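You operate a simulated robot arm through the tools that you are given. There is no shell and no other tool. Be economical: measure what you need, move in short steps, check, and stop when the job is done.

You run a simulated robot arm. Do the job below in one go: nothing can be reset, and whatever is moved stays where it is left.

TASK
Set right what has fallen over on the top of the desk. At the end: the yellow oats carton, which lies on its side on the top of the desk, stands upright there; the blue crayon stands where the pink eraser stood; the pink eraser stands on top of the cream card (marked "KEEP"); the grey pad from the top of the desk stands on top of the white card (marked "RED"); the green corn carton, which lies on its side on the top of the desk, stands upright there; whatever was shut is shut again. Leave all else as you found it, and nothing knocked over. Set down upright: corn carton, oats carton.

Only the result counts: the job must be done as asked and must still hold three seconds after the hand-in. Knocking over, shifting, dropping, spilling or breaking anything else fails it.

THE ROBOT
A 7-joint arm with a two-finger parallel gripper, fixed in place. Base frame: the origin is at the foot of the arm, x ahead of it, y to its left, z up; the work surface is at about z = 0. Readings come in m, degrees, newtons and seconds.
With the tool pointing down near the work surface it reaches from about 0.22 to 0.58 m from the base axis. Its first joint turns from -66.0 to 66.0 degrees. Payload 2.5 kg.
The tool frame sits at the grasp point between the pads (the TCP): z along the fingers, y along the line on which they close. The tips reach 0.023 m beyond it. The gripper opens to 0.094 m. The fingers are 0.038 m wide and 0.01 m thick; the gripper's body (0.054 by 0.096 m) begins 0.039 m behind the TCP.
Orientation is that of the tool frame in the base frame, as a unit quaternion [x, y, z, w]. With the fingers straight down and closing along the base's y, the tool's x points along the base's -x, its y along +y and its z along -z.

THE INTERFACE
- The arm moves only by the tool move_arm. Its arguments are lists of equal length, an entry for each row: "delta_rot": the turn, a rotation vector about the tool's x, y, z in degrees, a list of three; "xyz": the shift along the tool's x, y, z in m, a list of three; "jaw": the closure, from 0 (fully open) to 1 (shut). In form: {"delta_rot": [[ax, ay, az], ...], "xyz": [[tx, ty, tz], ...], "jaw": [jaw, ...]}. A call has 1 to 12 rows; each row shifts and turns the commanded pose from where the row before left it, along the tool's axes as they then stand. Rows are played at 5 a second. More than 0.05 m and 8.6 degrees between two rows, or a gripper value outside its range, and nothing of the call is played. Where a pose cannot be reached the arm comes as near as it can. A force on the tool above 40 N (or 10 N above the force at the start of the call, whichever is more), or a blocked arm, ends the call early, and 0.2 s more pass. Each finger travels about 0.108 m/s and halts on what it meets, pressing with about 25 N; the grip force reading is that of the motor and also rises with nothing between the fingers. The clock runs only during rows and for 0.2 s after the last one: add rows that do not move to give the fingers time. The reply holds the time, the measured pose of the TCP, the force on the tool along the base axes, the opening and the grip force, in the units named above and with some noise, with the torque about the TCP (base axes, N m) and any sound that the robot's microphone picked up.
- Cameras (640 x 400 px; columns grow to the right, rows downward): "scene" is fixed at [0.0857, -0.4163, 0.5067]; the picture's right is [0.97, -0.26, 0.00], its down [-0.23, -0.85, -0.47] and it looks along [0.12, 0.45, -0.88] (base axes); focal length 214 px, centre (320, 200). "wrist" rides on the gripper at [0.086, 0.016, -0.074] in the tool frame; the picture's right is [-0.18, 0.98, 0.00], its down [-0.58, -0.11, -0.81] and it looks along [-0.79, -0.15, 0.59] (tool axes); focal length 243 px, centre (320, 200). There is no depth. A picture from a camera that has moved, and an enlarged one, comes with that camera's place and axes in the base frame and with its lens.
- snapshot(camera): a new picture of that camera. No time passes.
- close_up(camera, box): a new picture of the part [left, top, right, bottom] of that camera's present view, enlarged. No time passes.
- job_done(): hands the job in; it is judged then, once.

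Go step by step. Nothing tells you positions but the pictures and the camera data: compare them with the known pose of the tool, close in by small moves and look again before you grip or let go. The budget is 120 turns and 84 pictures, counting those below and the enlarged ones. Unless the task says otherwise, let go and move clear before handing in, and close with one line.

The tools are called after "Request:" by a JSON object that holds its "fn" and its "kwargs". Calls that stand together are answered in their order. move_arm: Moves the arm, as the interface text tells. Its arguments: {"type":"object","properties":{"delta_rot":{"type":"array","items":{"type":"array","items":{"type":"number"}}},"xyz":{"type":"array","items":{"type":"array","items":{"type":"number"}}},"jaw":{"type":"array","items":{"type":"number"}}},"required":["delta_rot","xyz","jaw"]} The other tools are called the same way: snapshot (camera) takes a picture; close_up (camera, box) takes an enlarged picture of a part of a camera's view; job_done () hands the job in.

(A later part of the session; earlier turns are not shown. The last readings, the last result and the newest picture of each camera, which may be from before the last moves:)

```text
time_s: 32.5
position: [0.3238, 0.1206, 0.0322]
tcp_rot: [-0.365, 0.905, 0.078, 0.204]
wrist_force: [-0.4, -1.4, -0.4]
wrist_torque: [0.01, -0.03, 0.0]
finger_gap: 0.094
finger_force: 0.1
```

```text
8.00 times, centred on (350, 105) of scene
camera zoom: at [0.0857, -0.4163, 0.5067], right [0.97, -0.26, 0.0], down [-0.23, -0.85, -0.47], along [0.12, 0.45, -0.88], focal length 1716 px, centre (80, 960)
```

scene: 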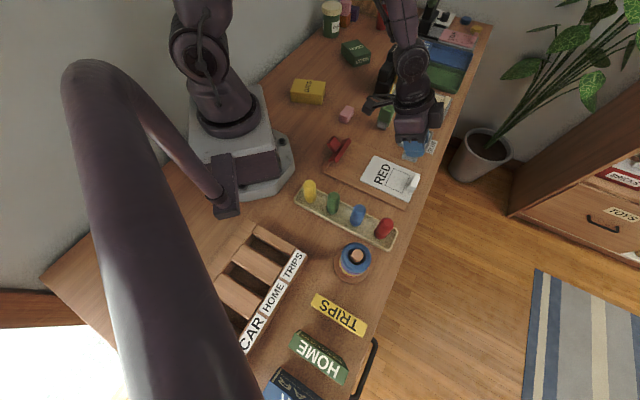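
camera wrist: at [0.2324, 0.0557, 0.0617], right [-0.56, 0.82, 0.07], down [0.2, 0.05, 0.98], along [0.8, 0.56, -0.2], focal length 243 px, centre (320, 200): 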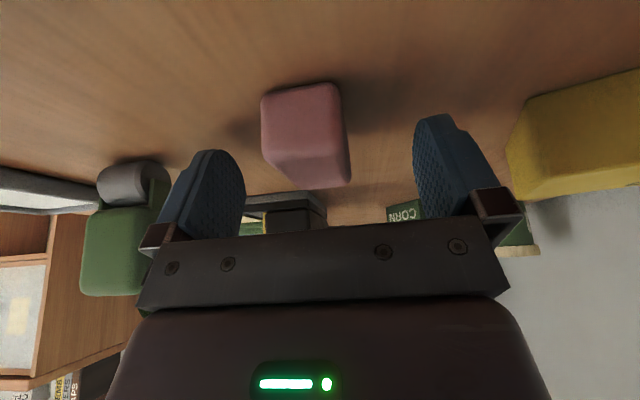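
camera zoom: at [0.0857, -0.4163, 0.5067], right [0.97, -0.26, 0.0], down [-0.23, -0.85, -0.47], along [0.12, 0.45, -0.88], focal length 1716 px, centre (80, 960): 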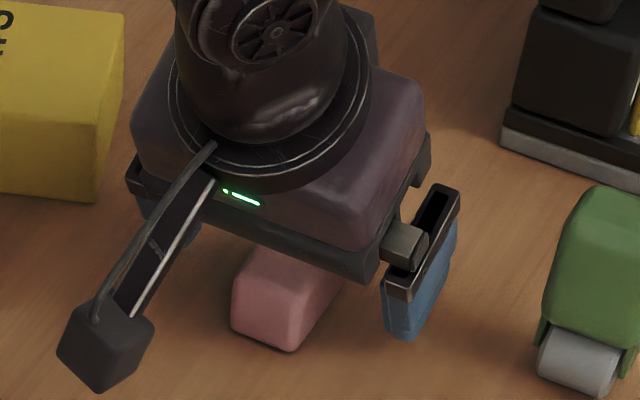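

Request:
{"fn": "move_arm", "kwargs": {"delta_rot": [[0, 0, 0], [0, 0, 0], [0, 0, 0], [0, 0, 0], [0, 0, 0], [0, 0, 0]], "xyz": [[0, -0.002, 0], [0, 0, 0], [0, 0, 0], [0, 0, 0], [0, 0, 0], [0, 0, 0]], "jaw": [0, 0.4, 0.7, 1, 1, 1]}}

Request:
{"fn": "move_arm", "kwargs": {"delta_rot": [[0, 0, 0], [0, 0, 0], [0, 0, 0], [0, 0, 0], [0, 0, 0], [0, 0, 0], [0, 0, 0], [0, 0, 0]], "xyz": [[-0.0013, 0, -0.0027], [-0.0021, 0, -0.0045], [-0.0042, 0, -0.009], [-0.0063, 0, -0.0136], [-0.0063, 0, -0.0136], [-0.0063, 0, -0.0136], [-0.0063, 0, -0.0136], [-0.0042, 0, -0.009]], "jaw": [1, 1, 1, 1, 1, 1, 1, 1]}}

Request:
{"fn": "snapshot", "kwargs": {"camera": "wrist"}}

```text
time_s: 33.9
position: [0.3242, 0.1188, 0.0326]
tcp_rot: [-0.365, 0.905, 0.079, 0.203]
wrist_force: [-0.5, 0.3, 0.0]
wrist_torque: [0.03, -0.01, 0.01]
finger_gap: 0.0312
finger_force: 24.6
```

```text
time_s: 35.6
position: [0.3249, 0.1197, 0.1203]
tcp_rot: [-0.364, 0.905, 0.078, 0.203]
wrist_force: [0.4, 0.1, -0.9]
wrist_torque: [0.01, 0.02, 0.0]
finger_gap: 0.0315
finger_force: 25.2
```

```text
43 pictures are left
camera wrist: at [0.233, 0.0561, 0.15], right [-0.56, 0.82, 0.07], down [0.2, 0.05, 0.98], along [0.8, 0.56, -0.2], focal length 243 px, centre (320, 200)
```

wrist: 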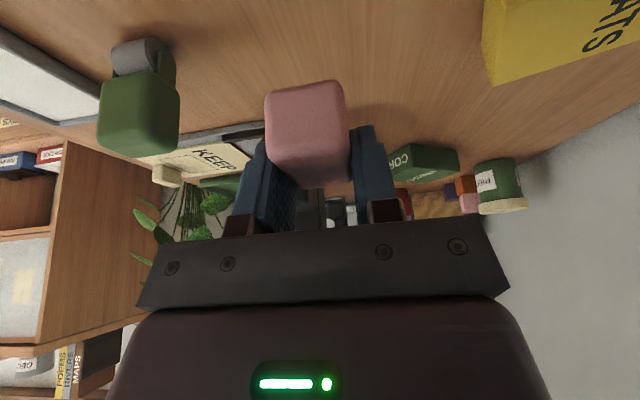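

The eraser is held. Lifting, turning toward the KEEP card and moving out over it, clear of the glue roller and punch.

Request:
{"fn": "move_arm", "kwargs": {"delta_rot": [[2.96, 0, 6.34], [2.96, 0, 6.34], [2.96, 0, 6.34], [2.96, 0, 6.34], [2.96, 0, 6.34]], "xyz": [[-0.0025, 0, -0.0054], [-0.0025, 0, -0.0054], [-0.0025, 0, -0.0054], [-0.0025, 0, -0.0054], [-0.0025, 0, -0.0054]], "jaw": [1, 1, 1, 1, 1]}}

Request:
{"fn": "move_arm", "kwargs": {"delta_rot": [[0, 0, 0], [0, 0, 0], [0, 0, 0], [0, 0, 0], [0, 0, 0], [0, 0, 0], [0, 0, 0], [0, 0, 0], [0, 0, 0], [0, 0, 0]], "xyz": [[-0.0143, -0.0033, 0.0067], [-0.0286, -0.0067, 0.0133], [-0.0286, -0.0067, 0.0133], [-0.0286, -0.0067, 0.0133], [-0.0286, -0.0067, 0.0133], [-0.0286, -0.0067, 0.0133], [-0.0286, -0.0067, 0.0133], [-0.0286, -0.0067, 0.0133], [-0.0286, -0.0067, 0.0133], [-0.0143, -0.0033, 0.0067]], "jaw": [1, 1, 1, 1, 1, 1, 1, 1, 1, 1]}}

Request:
{"fn": "snapshot", "kwargs": {"camera": "wrist"}}

Request:
{"fn": "close_up", "kwargs": {"camera": "scene", "box": [370, 40, 490, 140]}}

```text
time_s: 36.9
position: [0.3243, 0.1199, 0.1514]
tcp_rot: [-0.075, 0.972, 0.016, 0.22]
wrist_force: [-0.5, 0.7, -0.3]
wrist_torque: [-0.03, 0.01, -0.01]
finger_gap: 0.0311
finger_force: 25.1
```

```text
time_s: 39.0
position: [0.6137, 0.1032, 0.1524]
tcp_rot: [-0.076, 0.973, 0.016, 0.219]
wrist_force: [-0.1, -0.4, -0.8]
wrist_torque: [0.0, 0.0, 0.04]
finger_gap: 0.0312
finger_force: 25.3
```

```text
42 pictures are left
camera wrist: at [0.5018, 0.1031, 0.1825], right [0.01, 1.0, 0.08], down [0.19, -0.08, 0.98], along [0.98, 0.0, -0.2], focal length 243 px, centre (320, 200)
```

wrist: 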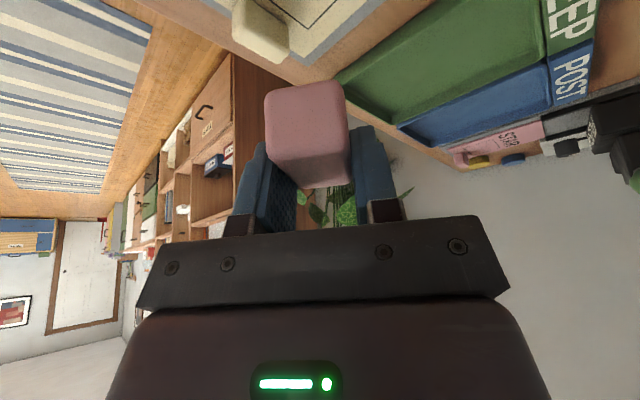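

```text
4.00 times, centred on (430, 90) of scene
camera zoom: at [0.0856, -0.4163, 0.5067], right [0.97, -0.26, 0.0], down [-0.23, -0.85, -0.47], along [0.12, 0.45, -0.88], focal length 858 px, centre (-120, 640)
```

zoom: 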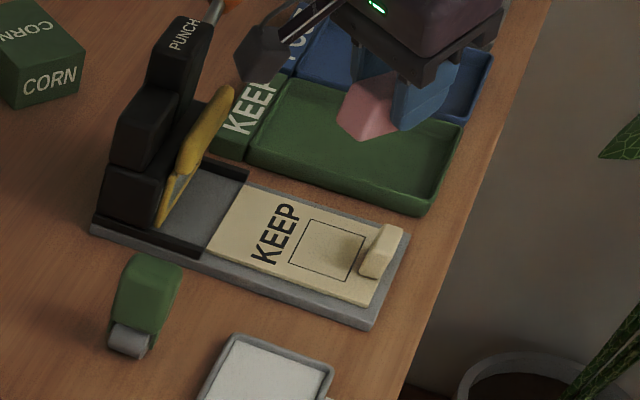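

Request:
{"fn": "move_arm", "kwargs": {"delta_rot": [[0, 0, 0], [0, 0, 0], [0, 0, 0], [0, 0, 0], [0, 0, 0]], "xyz": [[0.0118, 0.0012, 0.0214], [0.0118, 0.0012, 0.0214], [0.0118, 0.0012, 0.0214], [0.0118, 0.0012, 0.0214], [0, 0, 0]], "jaw": [1, 1, 1, 1, 1]}}

Request:
{"fn": "snapshot", "kwargs": {"camera": "wrist"}}

Request:
{"fn": "close_up", "kwargs": {"camera": "scene", "box": [370, 40, 490, 140]}}

```text
time_s: 40.2
position: [0.6072, 0.1064, 0.0541]
tcp_rot: [-0.076, 0.973, 0.016, 0.219]
wrist_force: [0.4, 0.3, 0.6]
wrist_torque: [-0.01, -0.04, 0.03]
finger_gap: 0.0313
finger_force: 25.7
```

```text
40 pictures are left
camera wrist: at [0.4951, 0.1063, 0.0841], right [0.01, 1.0, 0.08], down [0.19, -0.08, 0.98], along [0.98, 0.0, -0.19], focal length 243 px, centre (320, 200)
```

wrist: 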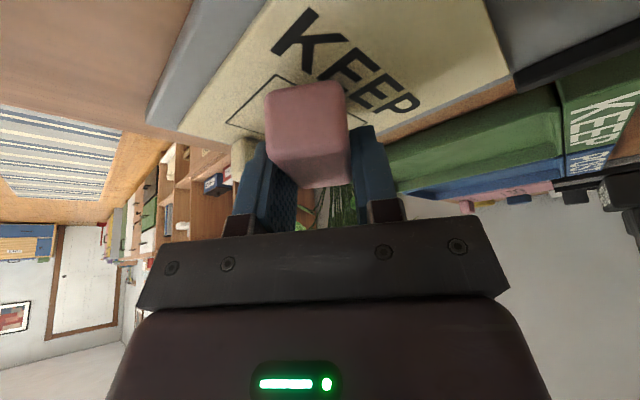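

```text
4.00 times, centred on (430, 90) of scene
camera zoom: at [0.0857, -0.4163, 0.5067], right [0.97, -0.26, 0.0], down [-0.23, -0.85, -0.47], along [0.12, 0.45, -0.88], focal length 858 px, centre (-120, 640)
```

zoom: 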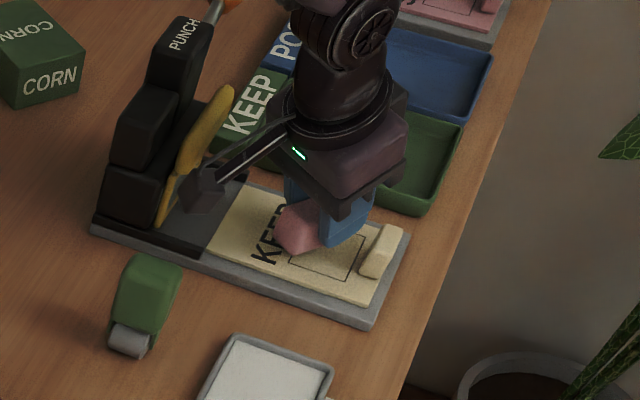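

Request:
{"fn": "move_arm", "kwargs": {"delta_rot": [[0, 0, 0], [0, 0, 0], [0, 0, 0], [0, 0, 0], [0, 0, 0], [0, 0, 0], [0, 0, 0], [0, 0, 0]], "xyz": [[0.00043, 0, 0.0009], [0.00043, 0, 0.0009], [0.00043, 0, 0.0009], [0.00043, 0, 0.0009], [0.00043, 0, 0.0009], [0.00043, 0, 0.0009], [0.00043, 0, 0.0009], [0.00043, 0, 0.0009]], "jaw": [1, 1, 1, 1, 1, 1, 1, 1]}}

Request:
{"fn": "close_up", "kwargs": {"camera": "wrist", "box": [200, 0, 440, 150]}}

```text
time_s: 42.0
position: [0.6077, 0.1058, 0.0464]
tcp_rot: [-0.074, 0.973, 0.015, 0.219]
wrist_force: [-0.4, -0.1, -0.5]
wrist_torque: [-0.02, -0.02, 0.0]
finger_gap: 0.0313
finger_force: 24.4
```

```text
2.67 times, centred on (320, 75) of wrist
camera zoom: at [0.4952, 0.1064, 0.0767], right [0.01, 1.0, 0.08], down [0.19, -0.08, 0.98], along [0.98, 0.0, -0.19], focal length 647 px, centre (320, 533)
```

zoom: 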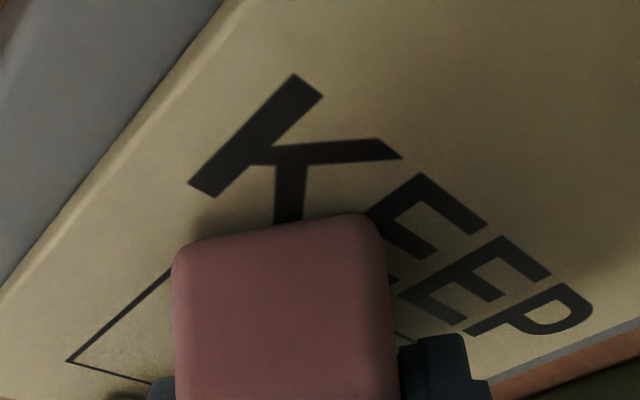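

Request:
{"fn": "move_arm", "kwargs": {"delta_rot": [[0, 0, 0], [0, 0, 0], [0, 0, 0], [0, 0, 0], [0, 0, 0], [0, 0, 0]], "xyz": [[0.00043, 0, 0.0009], [0.00043, 0, 0.0009], [0.00043, 0, 0.0009], [0.00043, 0, 0.0009], [0.00043, 0, 0.0009], [0.00043, 0, 0.0009]], "jaw": [1, 1, 1, 1, 1, 1]}}

Request:
{"fn": "close_up", "kwargs": {"camera": "wrist", "box": [200, 0, 440, 150]}}

```text
time_s: 43.5
position: [0.6096, 0.1079, 0.0454]
tcp_rot: [-0.076, 0.971, 0.016, 0.225]
wrist_force: [-2.0, -2.1, 27.4]
wrist_torque: [-0.09, 0.38, 0.02]
finger_gap: 0.0313
finger_force: 24.6
```

```text
2.67 times, centred on (320, 75) of wrist
camera zoom: at [0.4978, 0.1074, 0.0739], right [0.01, 1.0, 0.08], down [0.18, -0.08, 0.98], along [0.98, 0.0, -0.18], focal length 647 px, centre (320, 533)
```

zoom: 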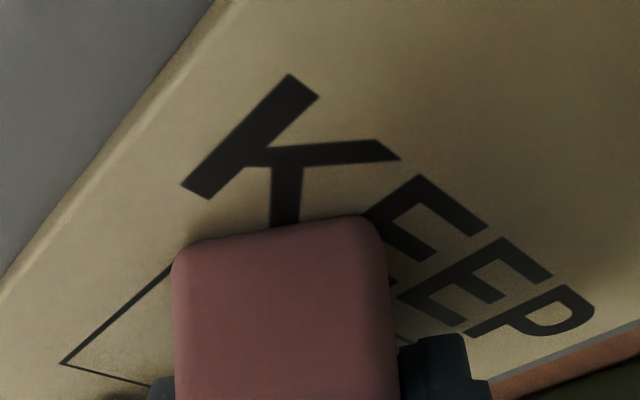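

Firm contact. Relieving the press, opening slightly, and backing out.

Request:
{"fn": "move_arm", "kwargs": {"delta_rot": [[0, 0, 0], [0, 0, 0], [0, 0, 0], [0, 0, 0], [0, 0, 0]], "xyz": [[-0.0009, 0, -0.0018], [-0.0006, 0, -0.0012], [0, 0, 0], [0, 0, 0], [0, 0, 0]], "jaw": [1, 1, 0.6, 0.55, 0.5]}}

Request:
{"fn": "move_arm", "kwargs": {"delta_rot": [[0, 0, 0], [0, 0, 0], [0, 0, 0], [0, 0, 0], [0, 0, 0]], "xyz": [[0, 0, -0.01], [0, 0, -0.03], [0, 0, -0.04], [0, 0, -0.04], [0, 0, -0.03]], "jaw": [0.5, 0.5, 0.5, 0.5, 0.5]}}

Request:
{"fn": "close_up", "kwargs": {"camera": "scene", "box": [370, 40, 490, 140]}}

Request:
{"fn": "snapshot", "kwargs": {"camera": "wrist"}}

```text
time_s: 44.6
position: [0.6057, 0.1077, 0.0433]
tcp_rot: [-0.076, 0.973, 0.015, 0.217]
wrist_force: [-0.7, -0.4, 0.6]
wrist_torque: [0.0, -0.04, 0.0]
finger_gap: 0.0468
finger_force: 0.1
```

```text
time_s: 45.9
position: [0.5431, 0.0975, 0.1819]
tcp_rot: [-0.076, 0.973, 0.015, 0.22]
wrist_force: [0.3, -0.3, 0.1]
wrist_torque: [-0.01, -0.02, 0.01]
finger_gap: 0.047
finger_force: 0.1
```

```text
4.00 times, centred on (430, 90) of scene
camera zoom: at [0.0857, -0.4163, 0.5067], right [0.97, -0.26, 0.0], down [-0.23, -0.85, -0.47], along [0.12, 0.45, -0.88], focal length 858 px, centre (-120, 640)
```

zoom: 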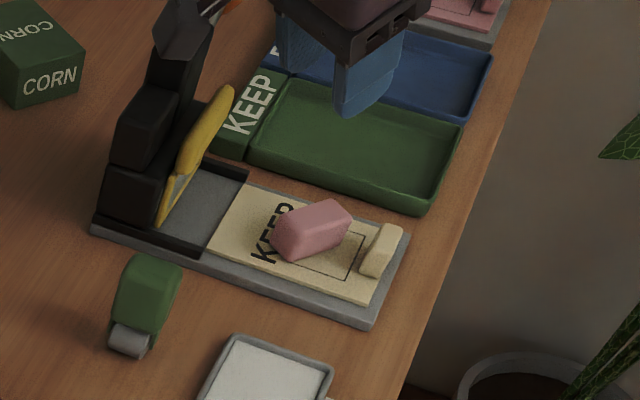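

```text
35 pictures are left
camera wrist: at [0.4315, 0.0965, 0.2103], right [0.01, 1.0, 0.08], down [0.19, -0.08, 0.98], along [0.98, 0.0, -0.19], focal length 243 px, centre (320, 200)
```

wrist: 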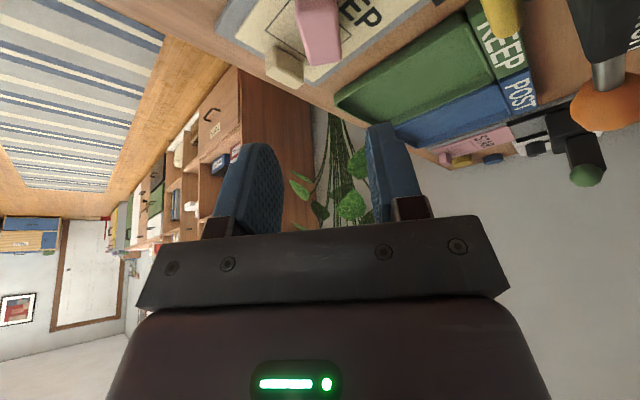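

The eraser is on the KEEP card. Now the corn carton: back off, turn the tool by 92°, and go out over it keeping high above the punch.

Request:
{"fn": "move_arm", "kwargs": {"delta_rot": [[0, 0, 0], [0, 0, 0], [0, 0, 0], [0, 0, 0]], "xyz": [[0.022, 0, -0.024], [0.022, 0, -0.024], [0.022, 0, -0.024], [0.022, 0, -0.024]], "jaw": [0, 0, 0, 0]}}

Request:
{"fn": "move_arm", "kwargs": {"delta_rot": [[-3.53, 0, -7.58], [-3.53, 0, -7.58], [-3.53, 0, -7.58], [-3.53, 0, -7.58], [-3.53, 0, -7.58], [-3.53, 0, -7.58], [-3.53, 0, -7.58], [-3.53, 0, -7.58], [-3.53, 0, -7.58], [-3.53, 0, -7.58], [-3.53, 0, -7.58]], "xyz": [[0, 0, 0], [0, 0, 0], [0, 0, 0], [0, 0, 0], [0, 0, 0], [0, 0, 0], [0, 0, 0], [0, 0, 0], [0, 0, 0], [0, 0, 0], [0, 0, 0]], "jaw": [0, 0, 0, 0, 0, 0, 0, 0, 0, 0, 0]}}

Request:
{"fn": "move_arm", "kwargs": {"delta_rot": [[0, 0, 0], [0, 0, 0], [0, 0, 0], [0, 0, 0], [0, 0, 0], [0, 0, 0], [0, 0, 0], [0, 0, 0]], "xyz": [[-0.0346, -0.0153, 0.0161], [-0.0346, -0.0153, 0.0161], [-0.0346, -0.0153, 0.0161], [-0.0346, -0.0153, 0.0161], [-0.0346, -0.0153, 0.0161], [-0.0346, -0.0153, 0.0161], [-0.0346, -0.0153, 0.0161], [0, 0, 0]], "jaw": [0, 0, 0, 0, 0, 0, 0, 0]}}

Request:
{"fn": "snapshot", "kwargs": {"camera": "wrist"}}

```text
time_s: 46.9
position: [0.4232, 0.0799, 0.23]
tcp_rot: [-0.076, 0.972, 0.016, 0.22]
wrist_force: [0.1, -0.9, -0.1]
wrist_torque: [0.03, -0.02, 0.0]
finger_gap: 0.0941
finger_force: 0.1
```

```text
time_s: 49.2
position: [0.4247, 0.0796, 0.2297]
tcp_rot: [0.754, -0.62, -0.163, -0.14]
wrist_force: [-0.6, -0.8, -1.1]
wrist_torque: [-0.01, 0.04, -0.01]
finger_gap: 0.0938
finger_force: 0.1
```

```text
time_s: 51.0
position: [0.478, 0.3621, 0.228]
tcp_rot: [0.753, -0.622, -0.163, -0.139]
wrist_force: [-0.8, -0.1, 0.2]
wrist_torque: [0.0, 0.02, 0.0]
finger_gap: 0.094
finger_force: 0.0
```

```text
34 pictures are left
camera wrist: at [0.4827, 0.2522, 0.2594], right [-1.0, -0.02, 0.07], down [0.06, 0.21, 0.98], along [-0.04, 0.98, -0.2], focal length 243 px, centre (320, 200)
```

wrist: 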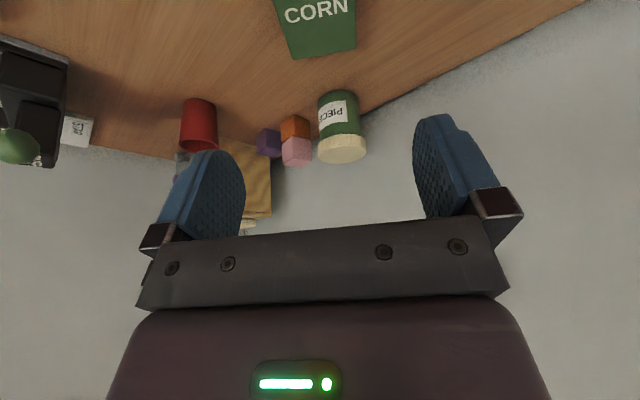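

Request:
{"fn": "move_arm", "kwargs": {"delta_rot": [[0, 0, 0], [0, 0, 0], [0, 0, 0], [0, 0, 0]], "xyz": [[0.0153, -0.0002, 0.0319], [0.0153, -0.0002, 0.0319], [0.0153, -0.0002, 0.0319], [0, 0, 0]], "jaw": [0, 0, 0, 0]}}

Request:
{"fn": "snapshot", "kwargs": {"camera": "wrist"}}

Request:
{"fn": "close_up", "kwargs": {"camera": "scene", "box": [320, 10, 440, 110]}}

```text
time_s: 52.0
position: [0.4807, 0.3624, 0.1208]
tcp_rot: [0.754, -0.621, -0.163, -0.139]
wrist_force: [0.6, -0.2, 0.1]
wrist_torque: [0.0, 0.01, 0.03]
finger_gap: 0.094
finger_force: 0.1
```

```text
33 pictures are left
camera wrist: at [0.485, 0.2515, 0.1512], right [-1.0, -0.02, 0.07], down [0.06, 0.21, 0.98], along [-0.04, 0.98, -0.2], focal length 243 px, centre (320, 200)
```

wrist: 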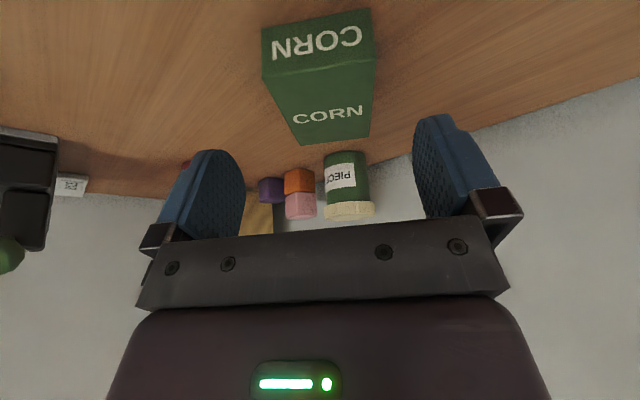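

```text
4.00 times, centred on (380, 60) of scene
camera zoom: at [0.0857, -0.4163, 0.5067], right [0.97, -0.26, 0.0], down [-0.23, -0.85, -0.47], along [0.12, 0.45, -0.88], focal length 858 px, centre (80, 760)
```

zoom: 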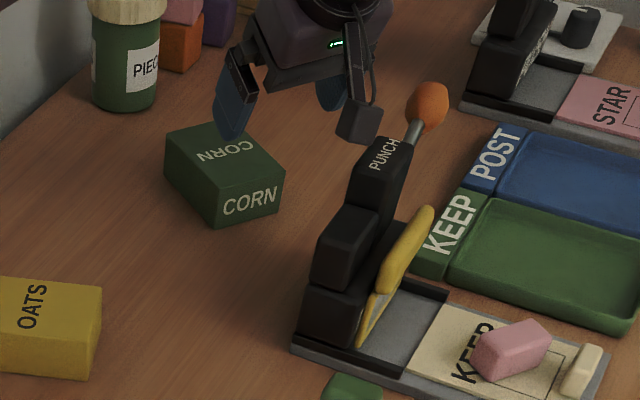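

Request:
{"fn": "move_arm", "kwargs": {"delta_rot": [[0, 0, 0], [0, 0, 0], [0, 0, 0], [0, 0, 0]], "xyz": [[0, 0.001, 0.033], [0, 0.001, 0.033], [0, 0, 0.033], [0, 0, 0]], "jaw": [0, 0, 0, 0]}}

Request:
{"fn": "snapshot", "kwargs": {"camera": "wrist"}}

```text
time_s: 52.4
position: [0.4815, 0.3711, 0.1081]
tcp_rot: [0.751, -0.624, -0.161, -0.141]
wrist_force: [0.5, 1.6, 1.4]
wrist_torque: [-0.22, -0.05, -0.08]
finger_gap: 0.094
finger_force: 0.1
stopped in row 1: the force on the tool passed its limit (the readings are from after the stop); the commanded pose is now the measured one
```

```text
31 pictures are left
camera wrist: at [0.4846, 0.2602, 0.1393], right [-1.0, -0.01, 0.07], down [0.06, 0.21, 0.98], along [-0.03, 0.98, -0.2], focal length 243 px, centre (320, 200)
```

wrist: 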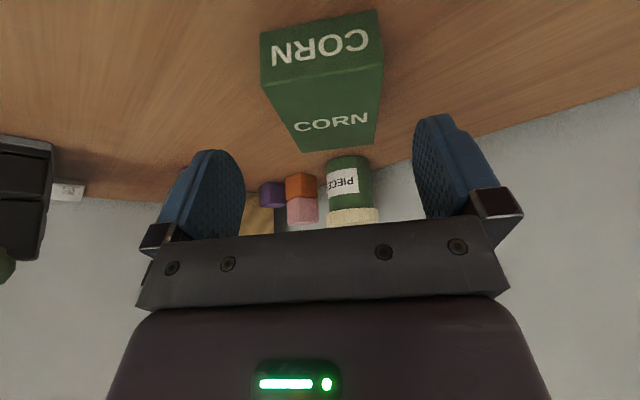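

Something touched; probably the camera housing brushed the punch. I'll check before moving on.

Request:
{"fn": "close_up", "kwargs": {"camera": "scene", "box": [350, 10, 430, 60]}}

```text
8.00 times, centred on (390, 35) of scene
camera zoom: at [0.0856, -0.4163, 0.5067], right [0.97, -0.26, 0.0], down [-0.23, -0.85, -0.47], along [0.12, 0.45, -0.88], focal length 1716 px, centre (-240, 1520)
```

zoom: 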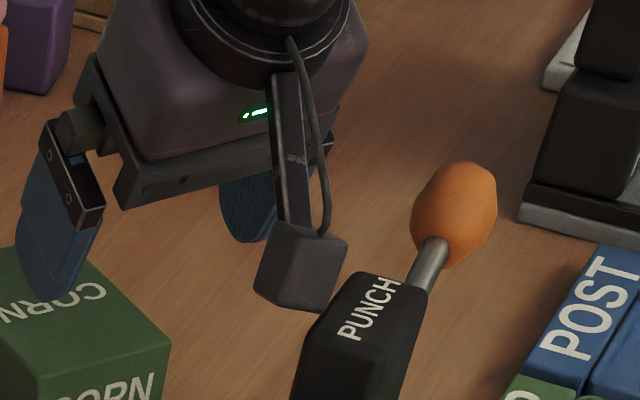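

The punch has not visibly moved. I'll back off, lean less, and go further over the carton so I can come straight down clear of the punch.

Request:
{"fn": "move_arm", "kwargs": {"delta_rot": [[0, 0, 0], [0, 0, 0], [0, 5, 0], [0, 5, 0], [0, 0, 0], [0, 0, 0], [0, 0, 0], [0, 0, 0]], "xyz": [[0, 0, -0.015], [0, 0, -0.015], [0, 0, 0], [0, 0, 0], [-0.0202, 0.0014, 0.0004], [-0.0202, 0.0014, 0.0004], [-0.0202, 0.0014, 0.0004], [0, 0, 0]], "jaw": [0, 0, 0, 0, 0, 0, 0, 0]}}

Request:
{"fn": "snapshot", "kwargs": {"camera": "wrist"}}

Request:
{"fn": "close_up", "kwargs": {"camera": "scene", "box": [320, 10, 440, 110]}}

```text
time_s: 54.2
position: [0.4665, 0.4155, 0.1506]
tcp_rot: [0.763, -0.634, -0.095, -0.085]
wrist_force: [0.0, 0.1, 0.6]
wrist_torque: [-0.04, 0.0, 0.0]
finger_gap: 0.0941
finger_force: 0.0
```

```text
29 pictures are left
camera wrist: at [0.4686, 0.3116, 0.2004], right [-1.0, 0.0, 0.04], down [0.03, 0.37, 0.93], along [-0.02, 0.93, -0.37], focal length 243 px, centre (320, 200)
```

wrist: 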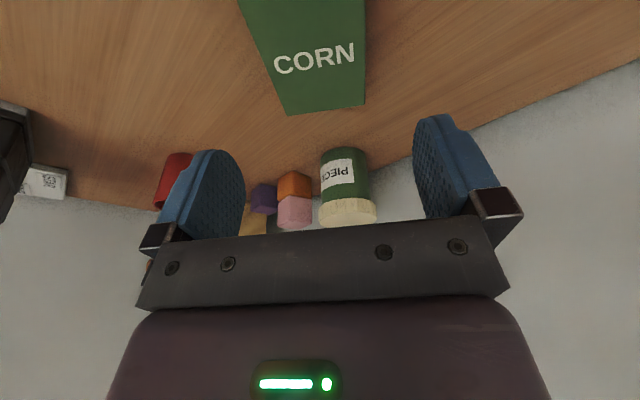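

```text
4.00 times, centred on (380, 60) of scene
camera zoom: at [0.0857, -0.4163, 0.5067], right [0.97, -0.26, 0.0], down [-0.23, -0.85, -0.47], along [0.12, 0.45, -0.88], focal length 858 px, centre (80, 760)
```

zoom: 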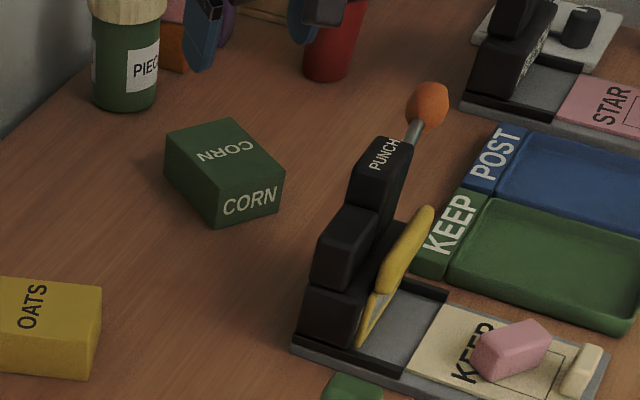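

The punch is unmoved, and the carton is centred between the fingers. Going straight down.

Request:
{"fn": "move_arm", "kwargs": {"delta_rot": [[0, 0, 0], [0, 0, 0], [0, 0, 0], [0, 0, 0], [0, 0, 0], [0, 0, 0]], "xyz": [[0.0062, -0.0003, 0.0233], [0.0062, -0.0003, 0.0233], [0.0062, -0.0003, 0.0233], [0.0062, -0.0003, 0.0233], [0.0062, -0.0003, 0.0233], [0, 0, 0]], "jaw": [0, 0, 0, 0, 0, 0]}}

Request:
{"fn": "snapshot", "kwargs": {"camera": "wrist"}}

```text
time_s: 55.6
position: [0.4601, 0.4037, 0.0305]
tcp_rot: [0.763, -0.633, -0.095, -0.086]
wrist_force: [-0.1, -1.3, 0.8]
wrist_torque: [-0.02, -0.01, -0.02]
finger_gap: 0.0942
finger_force: 0.0
out of reach, approached as far as the arm can: row 2, 4, 5
```

```text
27 pictures are left
camera wrist: at [0.4622, 0.3, 0.0798], right [-1.0, 0.0, 0.04], down [0.03, 0.37, 0.93], along [-0.02, 0.93, -0.37], focal length 243 px, centre (320, 200)
```

wrist: 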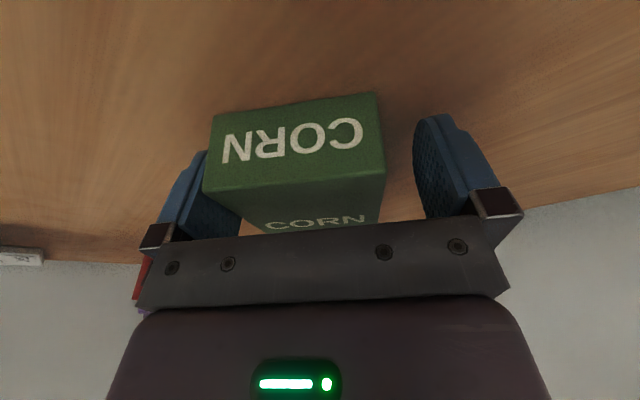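

The arm is at its reach limit, but the carton is between the fingers. Closing will draw it slightly inward, which is fine since it has to move anyway.

Request:
{"fn": "move_arm", "kwargs": {"delta_rot": [[0, 0, 0], [0, 0, 0], [0, 0, 0], [0, 0, 0], [0, 0, 0]], "xyz": [[0, 0, 0], [0, 0, 0], [0, 0, 0], [0, 0, 0], [0, 0, 0]], "jaw": [0.1, 0.2, 0.3, 0.6, 1]}}

Request:
{"fn": "move_arm", "kwargs": {"delta_rot": [[0, 0, 0], [0, 0, 0], [0, 0, 0], [0, 0, 0], [0, 0, 0], [0, 0, 0], [0, 0, 0]], "xyz": [[-0.0008, 0, -0.0029], [-0.0013, 0, -0.0048], [-0.0026, 0, -0.0097], [-0.0039, 0, -0.0145], [-0.0039, 0, -0.0145], [-0.0039, 0, -0.0145], [-0.0026, 0, -0.0097]], "jaw": [1, 1, 1, 1, 1, 1, 1]}}

Request:
{"fn": "snapshot", "kwargs": {"camera": "wrist"}}

```text
time_s: 56.8
position: [0.461, 0.4049, 0.0319]
tcp_rot: [0.762, -0.635, -0.095, -0.086]
wrist_force: [-0.3, -0.5, 0.7]
wrist_torque: [0.13, 0.17, 0.07]
finger_gap: 0.0747
finger_force: 25.0
```

```text
time_s: 58.4
position: [0.4596, 0.4044, 0.1055]
tcp_rot: [0.763, -0.634, -0.095, -0.086]
wrist_force: [0.4, 0.4, -1.1]
wrist_torque: [-0.03, 0.01, 0.03]
finger_gap: 0.0749
finger_force: 25.5
```

```text
26 pictures are left
camera wrist: at [0.4608, 0.301, 0.1538], right [-1.0, 0.0, 0.04], down [0.03, 0.37, 0.93], along [-0.02, 0.93, -0.37], focal length 243 px, centre (320, 200)
```

wrist: 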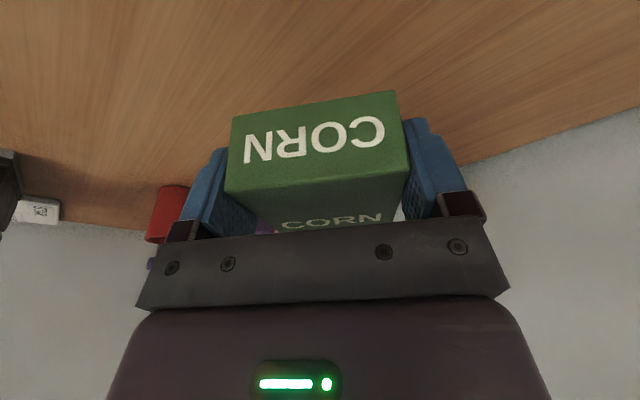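

The carton is held level. Moving inward and up, then turning so the hand can swing sideways.

Request:
{"fn": "move_arm", "kwargs": {"delta_rot": [[0, 0, 0], [0, 0, 0], [0, 0, 0], [0, 0, 0], [-1.876, 0, -7.0], [-1.876, 0, -7.0], [-1.876, 0, -7.0], [-1.876, 0, -7.0]], "xyz": [[0.0054, 0.0143, -0.0131], [0.0054, 0.0143, -0.0131], [0.0054, 0.0143, -0.0131], [0.0054, 0.0143, -0.0131], [0, 0, 0], [0, 0, 0], [0, 0, 0], [0, 0, 0]], "jaw": [1, 1, 1, 1, 1, 1, 1, 1]}}

Request:
{"fn": "move_arm", "kwargs": {"delta_rot": [[0, 7.5, 0], [0, 7.5, 0], [0, 7.5, 0], [0, 7.5, 0], [0, 7.5, 0], [0, 7.5, 0], [0, 0, 0]], "xyz": [[0, 0, 0], [0, 0, 0], [0, 0, 0], [0, 0, 0], [0, 0, 0], [0, 0, 0], [0, 0, 0]], "jaw": [1, 1, 1, 1, 1, 1, 1]}}

```text
time_s: 60.2
position: [0.4084, 0.3608, 0.1483]
tcp_rot: [0.897, -0.423, -0.112, -0.055]
wrist_force: [-0.4, -0.6, -2.1]
wrist_torque: [-0.03, -0.03, 0.02]
finger_gap: 0.0746
finger_force: 24.3
```

```text
time_s: 61.8
position: [0.4109, 0.3613, 0.1495]
tcp_rot: [0.872, -0.412, 0.241, 0.11]
wrist_force: [-0.4, 0.3, -1.1]
wrist_torque: [-0.01, -0.04, -0.01]
finger_gap: 0.0751
finger_force: 24.9
```

Request:
{"fn": "move_arm", "kwargs": {"delta_rot": [[0, 7.5, 0], [0, 7.5, 0], [0, 7.5, 0], [0, 7.5, 0], [0, 7.5, 0], [0, 7.5, 0], [0, 0, 0]], "xyz": [[0, 0, 0], [0, 0, 0], [0, 0, 0], [0, 0, 0], [0, 0, 0], [0, 0, 0], [0, 0, 0]], "jaw": [1, 1, 1, 1, 1, 1, 1]}}

Request:
{"fn": "close_up", "kwargs": {"camera": "scene", "box": [290, 0, 450, 100]}}

```text
time_s: 63.4
position: [0.4089, 0.3602, 0.1481]
tcp_rot: [0.713, -0.339, 0.556, 0.26]
wrist_force: [-0.6, 0.1, -1.2]
wrist_torque: [0.01, -0.01, -0.02]
finger_gap: 0.0749
finger_force: 25.1
```

```text
4.00 times, centred on (370, 50) of scene
camera zoom: at [0.0857, -0.4163, 0.5067], right [0.97, -0.26, 0.0], down [-0.23, -0.85, -0.47], along [0.12, 0.45, -0.88], focal length 858 px, centre (120, 800)
```

zoom: 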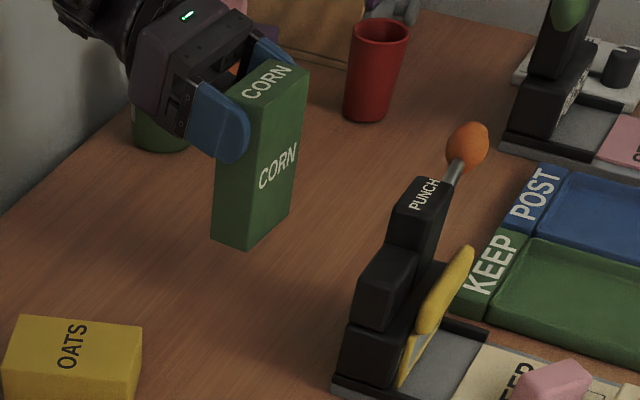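

The corn carton is upright in the grip. Lowering it to the desk.

Request:
{"fn": "move_arm", "kwargs": {"delta_rot": [[0, 0, 0], [0, 0, 0], [0, 0, 0], [0, 0, 0]], "xyz": [[-0.0165, 0, 0.0042], [-0.0165, 0, 0.0042], [-0.0165, 0, 0.0042], [0, 0, 0]], "jaw": [1, 1, 1, 1]}}

Request:
{"fn": "move_arm", "kwargs": {"delta_rot": [[0, 0, 0], [0, 0, 0], [0, 0, 0], [0, 0, 0], [0, 0, 0], [0, 0, 0]], "xyz": [[-0.0015, 0, 0.0004], [-0.0015, 0, 0.0004], [-0.0015, 0, 0.0004], [-0.0015, 0, 0.0004], [-0.0015, 0, 0.0004], [0, 0, 0]], "jaw": [1, 1, 1, 1, 1, 1]}}

Request:
{"fn": "close_up", "kwargs": {"camera": "scene", "box": [290, 0, 450, 100]}}

```text
time_s: 64.4
position: [0.4099, 0.3612, 0.0978]
tcp_rot: [0.714, -0.339, 0.555, 0.259]
wrist_force: [-0.9, -0.6, -0.9]
wrist_torque: [0.0, -0.01, 0.0]
finger_gap: 0.0748
finger_force: 25.0
```

```text
time_s: 65.8
position: [0.4093, 0.3603, 0.0915]
tcp_rot: [0.714, -0.34, 0.554, 0.26]
wrist_force: [0.4, -1.0, 1.8]
wrist_torque: [-0.12, 0.1, 0.04]
finger_gap: 0.0747
finger_force: 24.7
```

```text
4.00 times, centred on (370, 50) of scene
camera zoom: at [0.0856, -0.4163, 0.5067], right [0.97, -0.26, 0.0], down [-0.23, -0.85, -0.47], along [0.12, 0.45, -0.88], focal length 858 px, centre (120, 800)
```

zoom: 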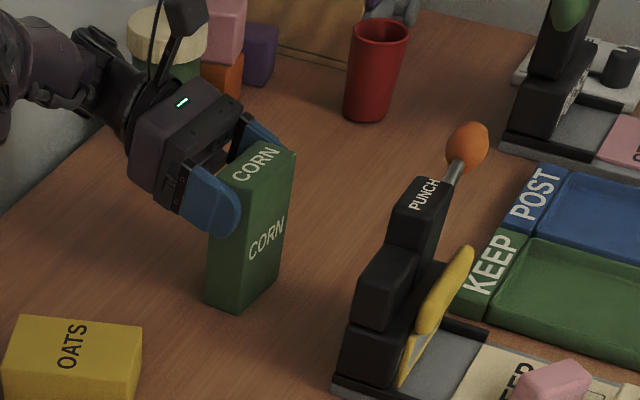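

Request:
{"fn": "move_arm", "kwargs": {"delta_rot": [[0, 0, 0], [0, 0, 0], [0, 0, 0]], "xyz": [[-0.001, 0, 0.0002], [-0.001, 0, 0.0002], [0, 0, 0]], "jaw": [1, 1, 1]}}

```text
time_s: 66.6
position: [0.4091, 0.3597, 0.0899]
tcp_rot: [0.713, -0.34, 0.556, 0.258]
wrist_force: [-1.2, 0.3, 20.4]
wrist_torque: [-0.34, 0.84, -0.02]
finger_gap: 0.0749
finger_force: 24.8
```

Firm contact. Easing off, opening slowly, and withdrawing.

Request:
{"fn": "move_arm", "kwargs": {"delta_rot": [[0, 0, 0], [0, 0, 0], [0, 0, 0], [0, 0, 0], [0, 0, 0]], "xyz": [[0.0014, 0, -0.0003], [0, 0, 0], [0, 0, 0], [0, 0, 0], [0, 0, 0]], "jaw": [1, 0.15, 0.08, 0, 0]}}

Request:
{"fn": "move_arm", "kwargs": {"delta_rot": [[0, 0, 0], [0, 0, 0], [0, 0, 0], [0, 0, 0], [0, 0, 0]], "xyz": [[0, 0, -0.01], [0, 0, -0.02], [0, 0, -0.025], [0, 0, -0.025], [0, 0, 0]], "jaw": [0, 0, 0, 0, 0]}}

Request:
{"fn": "close_up", "kwargs": {"camera": "scene", "box": [290, 0, 450, 100]}}

```text
time_s: 67.8
position: [0.4093, 0.36, 0.0899]
tcp_rot: [0.714, -0.339, 0.555, 0.26]
wrist_force: [-1.0, -0.6, -0.1]
wrist_torque: [-0.01, -0.01, 0.0]
finger_gap: 0.0939
finger_force: 0.0
```

```text
time_s: 69.0
position: [0.3631, 0.3895, 0.1079]
tcp_rot: [0.714, -0.339, 0.555, 0.26]
wrist_force: [1.1, -0.1, 0.5]
wrist_torque: [0.0, -0.01, -0.02]
finger_gap: 0.0939
finger_force: 0.2
out of reach, approached as far as the arm can: row 1, 2, 3, 4
```

```text
4.00 times, centred on (370, 50) of scene
camera zoom: at [0.0857, -0.4163, 0.5067], right [0.97, -0.26, 0.0], down [-0.23, -0.85, -0.47], along [0.12, 0.45, -0.88], focal length 858 px, centre (120, 800)
```

zoom: 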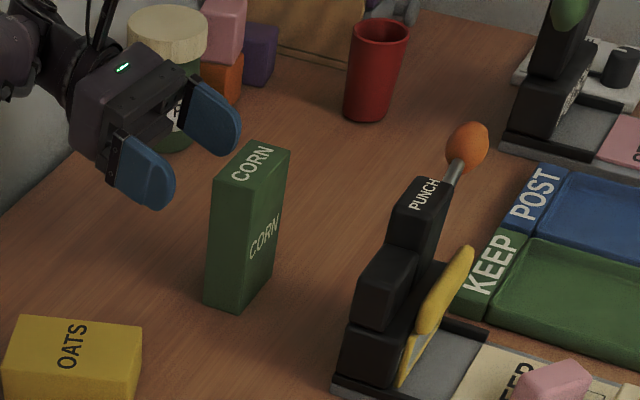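

The corn carton stands upright. Raising the hand and bringing it back to pointing down.

Request:
{"fn": "move_arm", "kwargs": {"delta_rot": [[0, 0, 0], [0, 0, 0], [0, 0, 0], [0, -8.4, 0], [0, -8.4, 0], [0, -8.4, 0], [0, -8.4, 0], [0, -8.4, 0], [0, -8.4, 0], [0, -8.4, 0], [0, -8.4, 0], [0, -8.4, 0]], "xyz": [[0.04, 0, -0.01], [0.04, 0, -0.01], [0.04, 0, -0.01], [0, 0, 0], [0, 0, 0], [0, 0, 0], [0, 0, 0], [0, 0, 0], [0, 0, 0], [0, 0, 0], [0, 0, 0], [0, 0, 0]], "jaw": [0, 0, 0, 0, 0, 0, 0, 0, 0, 0, 0, 0]}}

```text
time_s: 71.6
position: [0.399, 0.4434, 0.2298]
tcp_rot: [0.904, -0.427, 0.0, -0.004]
wrist_force: [0.0, 0.0, 0.7]
wrist_torque: [-0.02, -0.05, 0.0]
finger_gap: 0.094
finger_force: 0.1
out of reach, approached as far as the arm can: row 1, 2, 3, 4, 5, 6, 7, 8, 9, 10, 11, 12
```

Request:
{"fn": "move_arm", "kwargs": {"delta_rot": [[0, 0, 0], [0, 0, 0], [0, 0, 0], [0, 0, 0], [0, 0, 0], [0, 0, 8.5], [0, 0, 8.5], [0, 0, 8.5], [0, 0, 8.5], [0, 0, 8.5], [0, 0, 8.5], [0, 0, 8.5]], "xyz": [[0.0062, 0.0437, 0], [0.0062, 0.0437, 0], [0.0062, 0.0437, 0], [0.0062, 0.0437, 0], [0.0062, 0.0437, 0], [0, 0, 0], [0, 0, 0], [0, 0, 0], [0, 0, 0], [0, 0, 0], [0, 0, 0], [0, 0, 0]], "jaw": [0, 0, 0, 0, 0, 0, 0, 0, 0, 0, 0, 0]}}

Request:
{"fn": "move_arm", "kwargs": {"delta_rot": [[0, 0, 8.5], [0, 0, 8.5], [0, 0, 8.5], [0, 0, 8.5], [0, 0, 8.5], [0, 0, 8.5], [0, 0, 8.5], [0, 0, 8.5], [0, 0, 8.5], [0, 0, 8.5], [0, 0, 8.5], [0, 0, 0]], "xyz": [[0, 0, 0], [0, 0, 0], [0, 0, 0], [0, 0, 0], [0, 0, 0], [0, 0, 0], [0, 0, 0], [0, 0, 0], [0, 0, 0], [0, 0, 0], [0, 0, 0], [0, 0, 0]], "jaw": [0, 0, 0, 0, 0, 0, 0, 0, 0, 0, 0, 0]}}

Request:
{"fn": "close_up", "kwargs": {"camera": "scene", "box": [260, 20, 420, 120]}}

Request:
{"fn": "snapshot", "kwargs": {"camera": "wrist"}}

```text
time_s: 74.2
position: [0.4015, 0.4412, 0.2331]
tcp_rot: [-0.572, 0.821, 0.002, 0.002]
wrist_force: [0.3, 0.0, -0.4]
wrist_torque: [0.02, -0.01, 0.01]
finger_gap: 0.0943
finger_force: 0.1
out of reach, approached as far as the arm can: row 1, 2, 3, 4, 5
```

```text
time_s: 76.8
position: [0.399, 0.4412, 0.2323]
tcp_rot: [0.206, 0.979, 0.002, 0.001]
wrist_force: [-0.2, 0.0, -0.3]
wrist_torque: [-0.02, 0.02, 0.0]
finger_gap: 0.0941
finger_force: 0.0
```

```text
4.00 times, centred on (340, 70) of scene
camera zoom: at [0.0857, -0.4163, 0.5067], right [0.97, -0.26, 0.0], down [-0.23, -0.85, -0.47], along [0.12, 0.45, -0.88], focal length 858 px, centre (240, 720)
```

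zoom: 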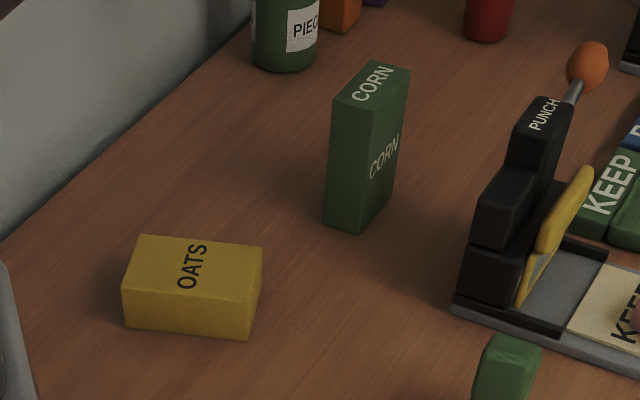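

```text
21 pictures are left
camera wrist: at [0.3265, 0.4906, 0.3056], right [0.56, 0.83, 0.0], down [0.49, -0.34, 0.81], along [0.67, -0.45, -0.59], focal length 243 px, centre (320, 200)
```

wrist: 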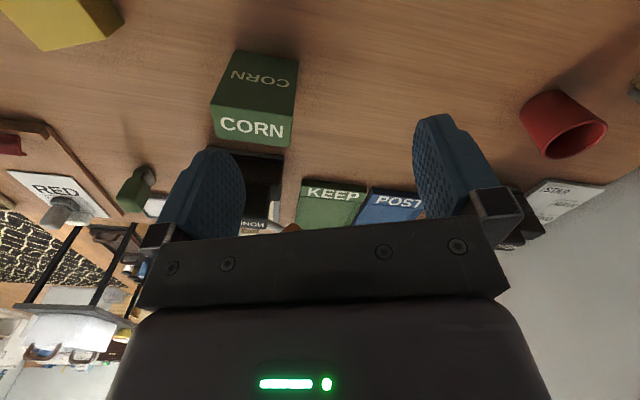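

The corn still stands and the punch is in place. Moving over the oats carton (centre about (0.225, 0.262), top end toward -x) to grip near its top end.

Request:
{"fn": "move_arm", "kwargs": {"delta_rot": [[0, 0, 0], [0, 0, 0], [0, 0, 0], [0, 0, 0], [0, 0, 0], [0, 0, 0], [0, -7.5, 0], [0, -7.5, 0], [0, 0, 0], [0, 0, 0], [0, 0, 0], [0, 0, 0]], "xyz": [[0.0193, -0.0391, 0], [0.0193, -0.0391, 0], [0.0193, -0.0391, 0], [0.0193, -0.0391, 0], [0.0193, -0.0391, 0], [0.0193, -0.0391, 0], [0, 0, 0], [0, 0, 0], [0.0086, 0, 0.0322], [0.0086, 0, 0.0322], [0.0086, 0, 0.0322], [0, 0, 0]], "jaw": [0, 0, 0, 0, 0, 0, 0, 0, 0, 0, 0, 0]}}

Request:
{"fn": "snapshot", "kwargs": {"camera": "wrist"}}

```text
time_s: 79.4
position: [0.3733, 0.4839, 0.1804]
tcp_rot: [0.202, 0.97, -0.024, 0.129]
wrist_force: [0.8, -0.3, -0.2]
wrist_torque: [0.03, 0.0, -0.03]
finger_gap: 0.0937
finger_force: 0.0
out of reach, approached as far as the arm can: row 1, 2, 3, 4, 5, 6, 7, 8, 9, 10
```

```text
20 pictures are left
camera wrist: at [0.2847, 0.5391, 0.2288], right [0.56, 0.83, 0.05], down [0.28, -0.24, 0.93], along [0.78, -0.5, -0.37], focal length 243 px, centre (320, 200)
```

wrist: 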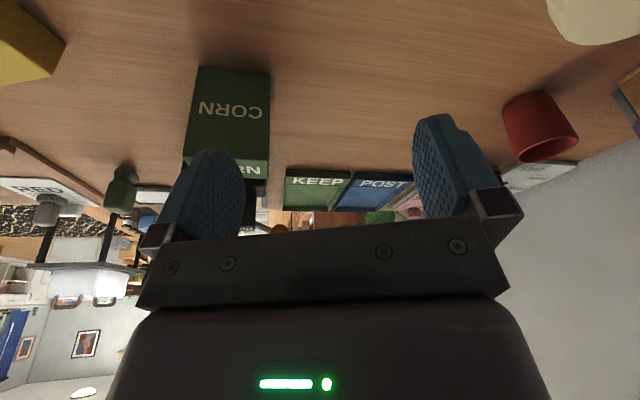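

The arm seems stuck against a joint limit from its sideways pose: it did not follow the inward move. I'll test small moves, first straight up, to free it.

Request:
{"fn": "move_arm", "kwargs": {"delta_rot": [[0, 0, 0], [0, 0, 0], [0, 0, 0], [0, 0, 0]], "xyz": [[-0.0065, 0, -0.0242], [-0.0065, 0, -0.0242], [-0.0065, 0, -0.0242], [0, 0, 0]], "jaw": [0, 0, 0, 0]}}

Request:
{"fn": "snapshot", "kwargs": {"camera": "scene"}}

```text
time_s: 80.4
position: [0.3688, 0.4768, 0.255]
tcp_rot: [0.202, 0.971, -0.024, 0.129]
wrist_force: [0.1, 0.4, 0.3]
wrist_torque: [0.02, -0.04, 0.02]
finger_gap: 0.094
finger_force: 0.0
out of reach, approached as far as the arm can: row 3
```

```text
19 pictures are left
```

scene: 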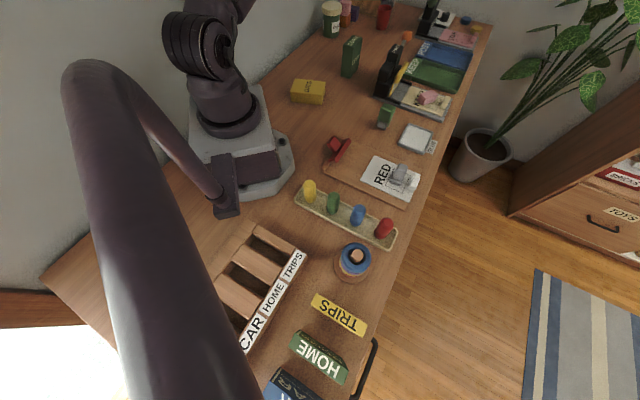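

Request:
{"fn": "move_arm", "kwargs": {"delta_rot": [[0, 0, 0], [0, 0, 0], [0, 0, 0], [0, 0, 0], [0, 0, 0]], "xyz": [[-0.028, -0.0073, 0.0075], [-0.028, -0.0073, 0.0075], [-0.028, -0.0073, 0.0075], [-0.028, -0.0073, 0.0075], [0, 0, 0]], "jaw": [0, 0, 0, 0, 0]}}

```text
time_s: 81.6
position: [0.4606, 0.4012, 0.2534]
tcp_rot: [0.202, 0.97, -0.024, 0.13]
wrist_force: [0.3, 0.2, 0.2]
wrist_torque: [0.02, -0.01, -0.03]
finger_gap: 0.0939
finger_force: 0.0
out of reach, approached as far as the arm can: row 4
```

Request:
{"fn": "move_arm", "kwargs": {"delta_rot": [[0, 0, 0], [0, 0, 0], [0, 0, 0], [0, 0, 0], [0, 0, 0]], "xyz": [[0.0083, -0.0181, -0.0022], [0.0083, -0.0181, -0.0022], [0.0083, -0.0181, -0.0022], [0.0083, -0.0181, -0.0022], [0, 0, 0]], "jaw": [0, 0, 0, 0, 0]}}

```text
time_s: 82.8
position: [0.3999, 0.3504, 0.2541]
tcp_rot: [0.202, 0.97, -0.023, 0.13]
wrist_force: [0.1, 0.0, 0.3]
wrist_torque: [-0.01, -0.04, -0.02]
finger_gap: 0.0939
finger_force: 0.0
```

It follows again. Continuing inward toward the oats carton in modest steps.

Request:
{"fn": "move_arm", "kwargs": {"delta_rot": [[0, 0, 0], [0, 0, 0], [0, 0, 0], [0, 0, 0], [0, 0, 0], [0, 0, 0], [0, 0, 0], [0, 0, 0], [0, 0, 0]], "xyz": [[0.0187, -0.0188, -0.005], [0.0187, -0.0188, -0.005], [0.0187, -0.0188, -0.005], [0.0187, -0.0188, -0.005], [0.0187, -0.0188, -0.005], [0.0187, -0.0188, -0.005], [0.0187, -0.0188, -0.005], [0.0187, -0.0188, -0.005], [0, 0, 0]], "jaw": [0, 0, 0, 0, 0, 0, 0, 0, 0]}}

```text
time_s: 84.8
position: [0.1978, 0.2726, 0.2525]
tcp_rot: [0.202, 0.97, -0.024, 0.129]
wrist_force: [-0.4, 0.1, 0.0]
wrist_torque: [0.01, 0.0, -0.02]
finger_gap: 0.094
finger_force: 0.2
```

Request:
{"fn": "move_arm", "kwargs": {"delta_rot": [[0, 0, 0], [0, 0, 0], [0, 0, 0], [0, 0, 0], [0, 0, 0]], "xyz": [[0.0086, 0, 0.032], [0.0086, 0, 0.032], [0.0086, 0, 0.032], [0.0086, 0, 0.032], [0, 0, 0]], "jaw": [0, 0, 0, 0, 0]}}

Request:
{"fn": "snapshot", "kwargs": {"camera": "wrist"}}

```text
time_s: 86.0
position: [0.1975, 0.2751, 0.1202]
tcp_rot: [0.201, 0.971, -0.023, 0.129]
wrist_force: [-1.1, -0.5, -0.3]
wrist_torque: [-0.01, 0.03, 0.0]
finger_gap: 0.0941
finger_force: 0.1
```

```text
18 pictures are left
camera wrist: at [0.1096, 0.3305, 0.1691], right [0.56, 0.83, 0.05], down [0.28, -0.24, 0.93], along [0.78, -0.5, -0.37], focal length 243 px, centre (320, 200)
```

wrist: 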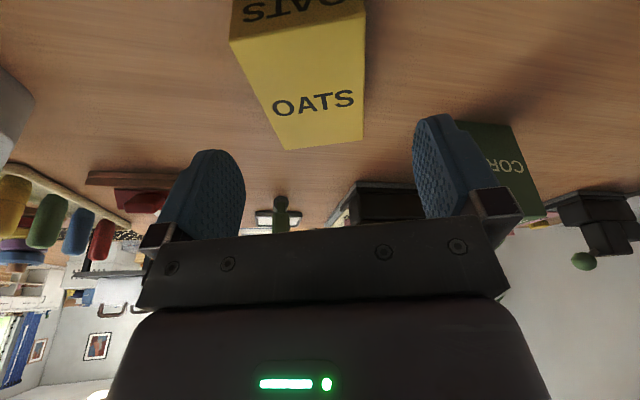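

Request:
{"fn": "move_arm", "kwargs": {"delta_rot": [[0, 0, 0], [0, 0, 0], [0, 0, 0], [0, 0, 0]], "xyz": [[0.0078, -0.0025, 0.029], [0.0078, -0.0025, 0.029], [0.0078, 0, 0.029], [0, 0, 0]], "jaw": [0, 0, 0, 0]}}

Request:
{"fn": "snapshot", "kwargs": {"camera": "wrist"}}

```text
time_s: 87.0
position: [0.1974, 0.2684, 0.0319]
tcp_rot: [0.204, 0.97, -0.025, 0.13]
wrist_force: [0.5, 0.0, -0.4]
wrist_torque: [0.0, -0.01, -0.01]
finger_gap: 0.0937
finger_force: 0.1
```

```text
17 pictures are left
camera wrist: at [0.1089, 0.3248, 0.0796], right [0.56, 0.83, 0.05], down [0.28, -0.24, 0.93], along [0.78, -0.5, -0.37], focal length 243 px, centre (320, 200)
```

wrist: 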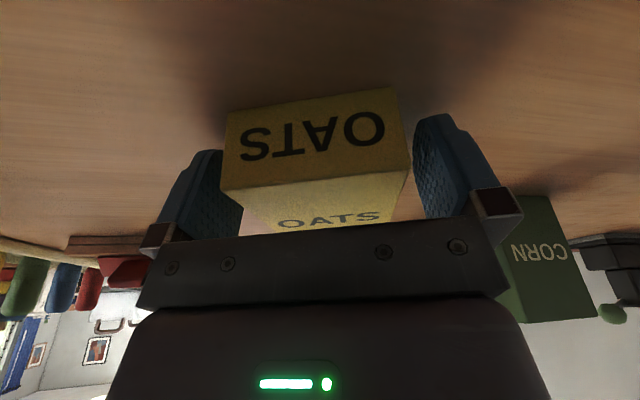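

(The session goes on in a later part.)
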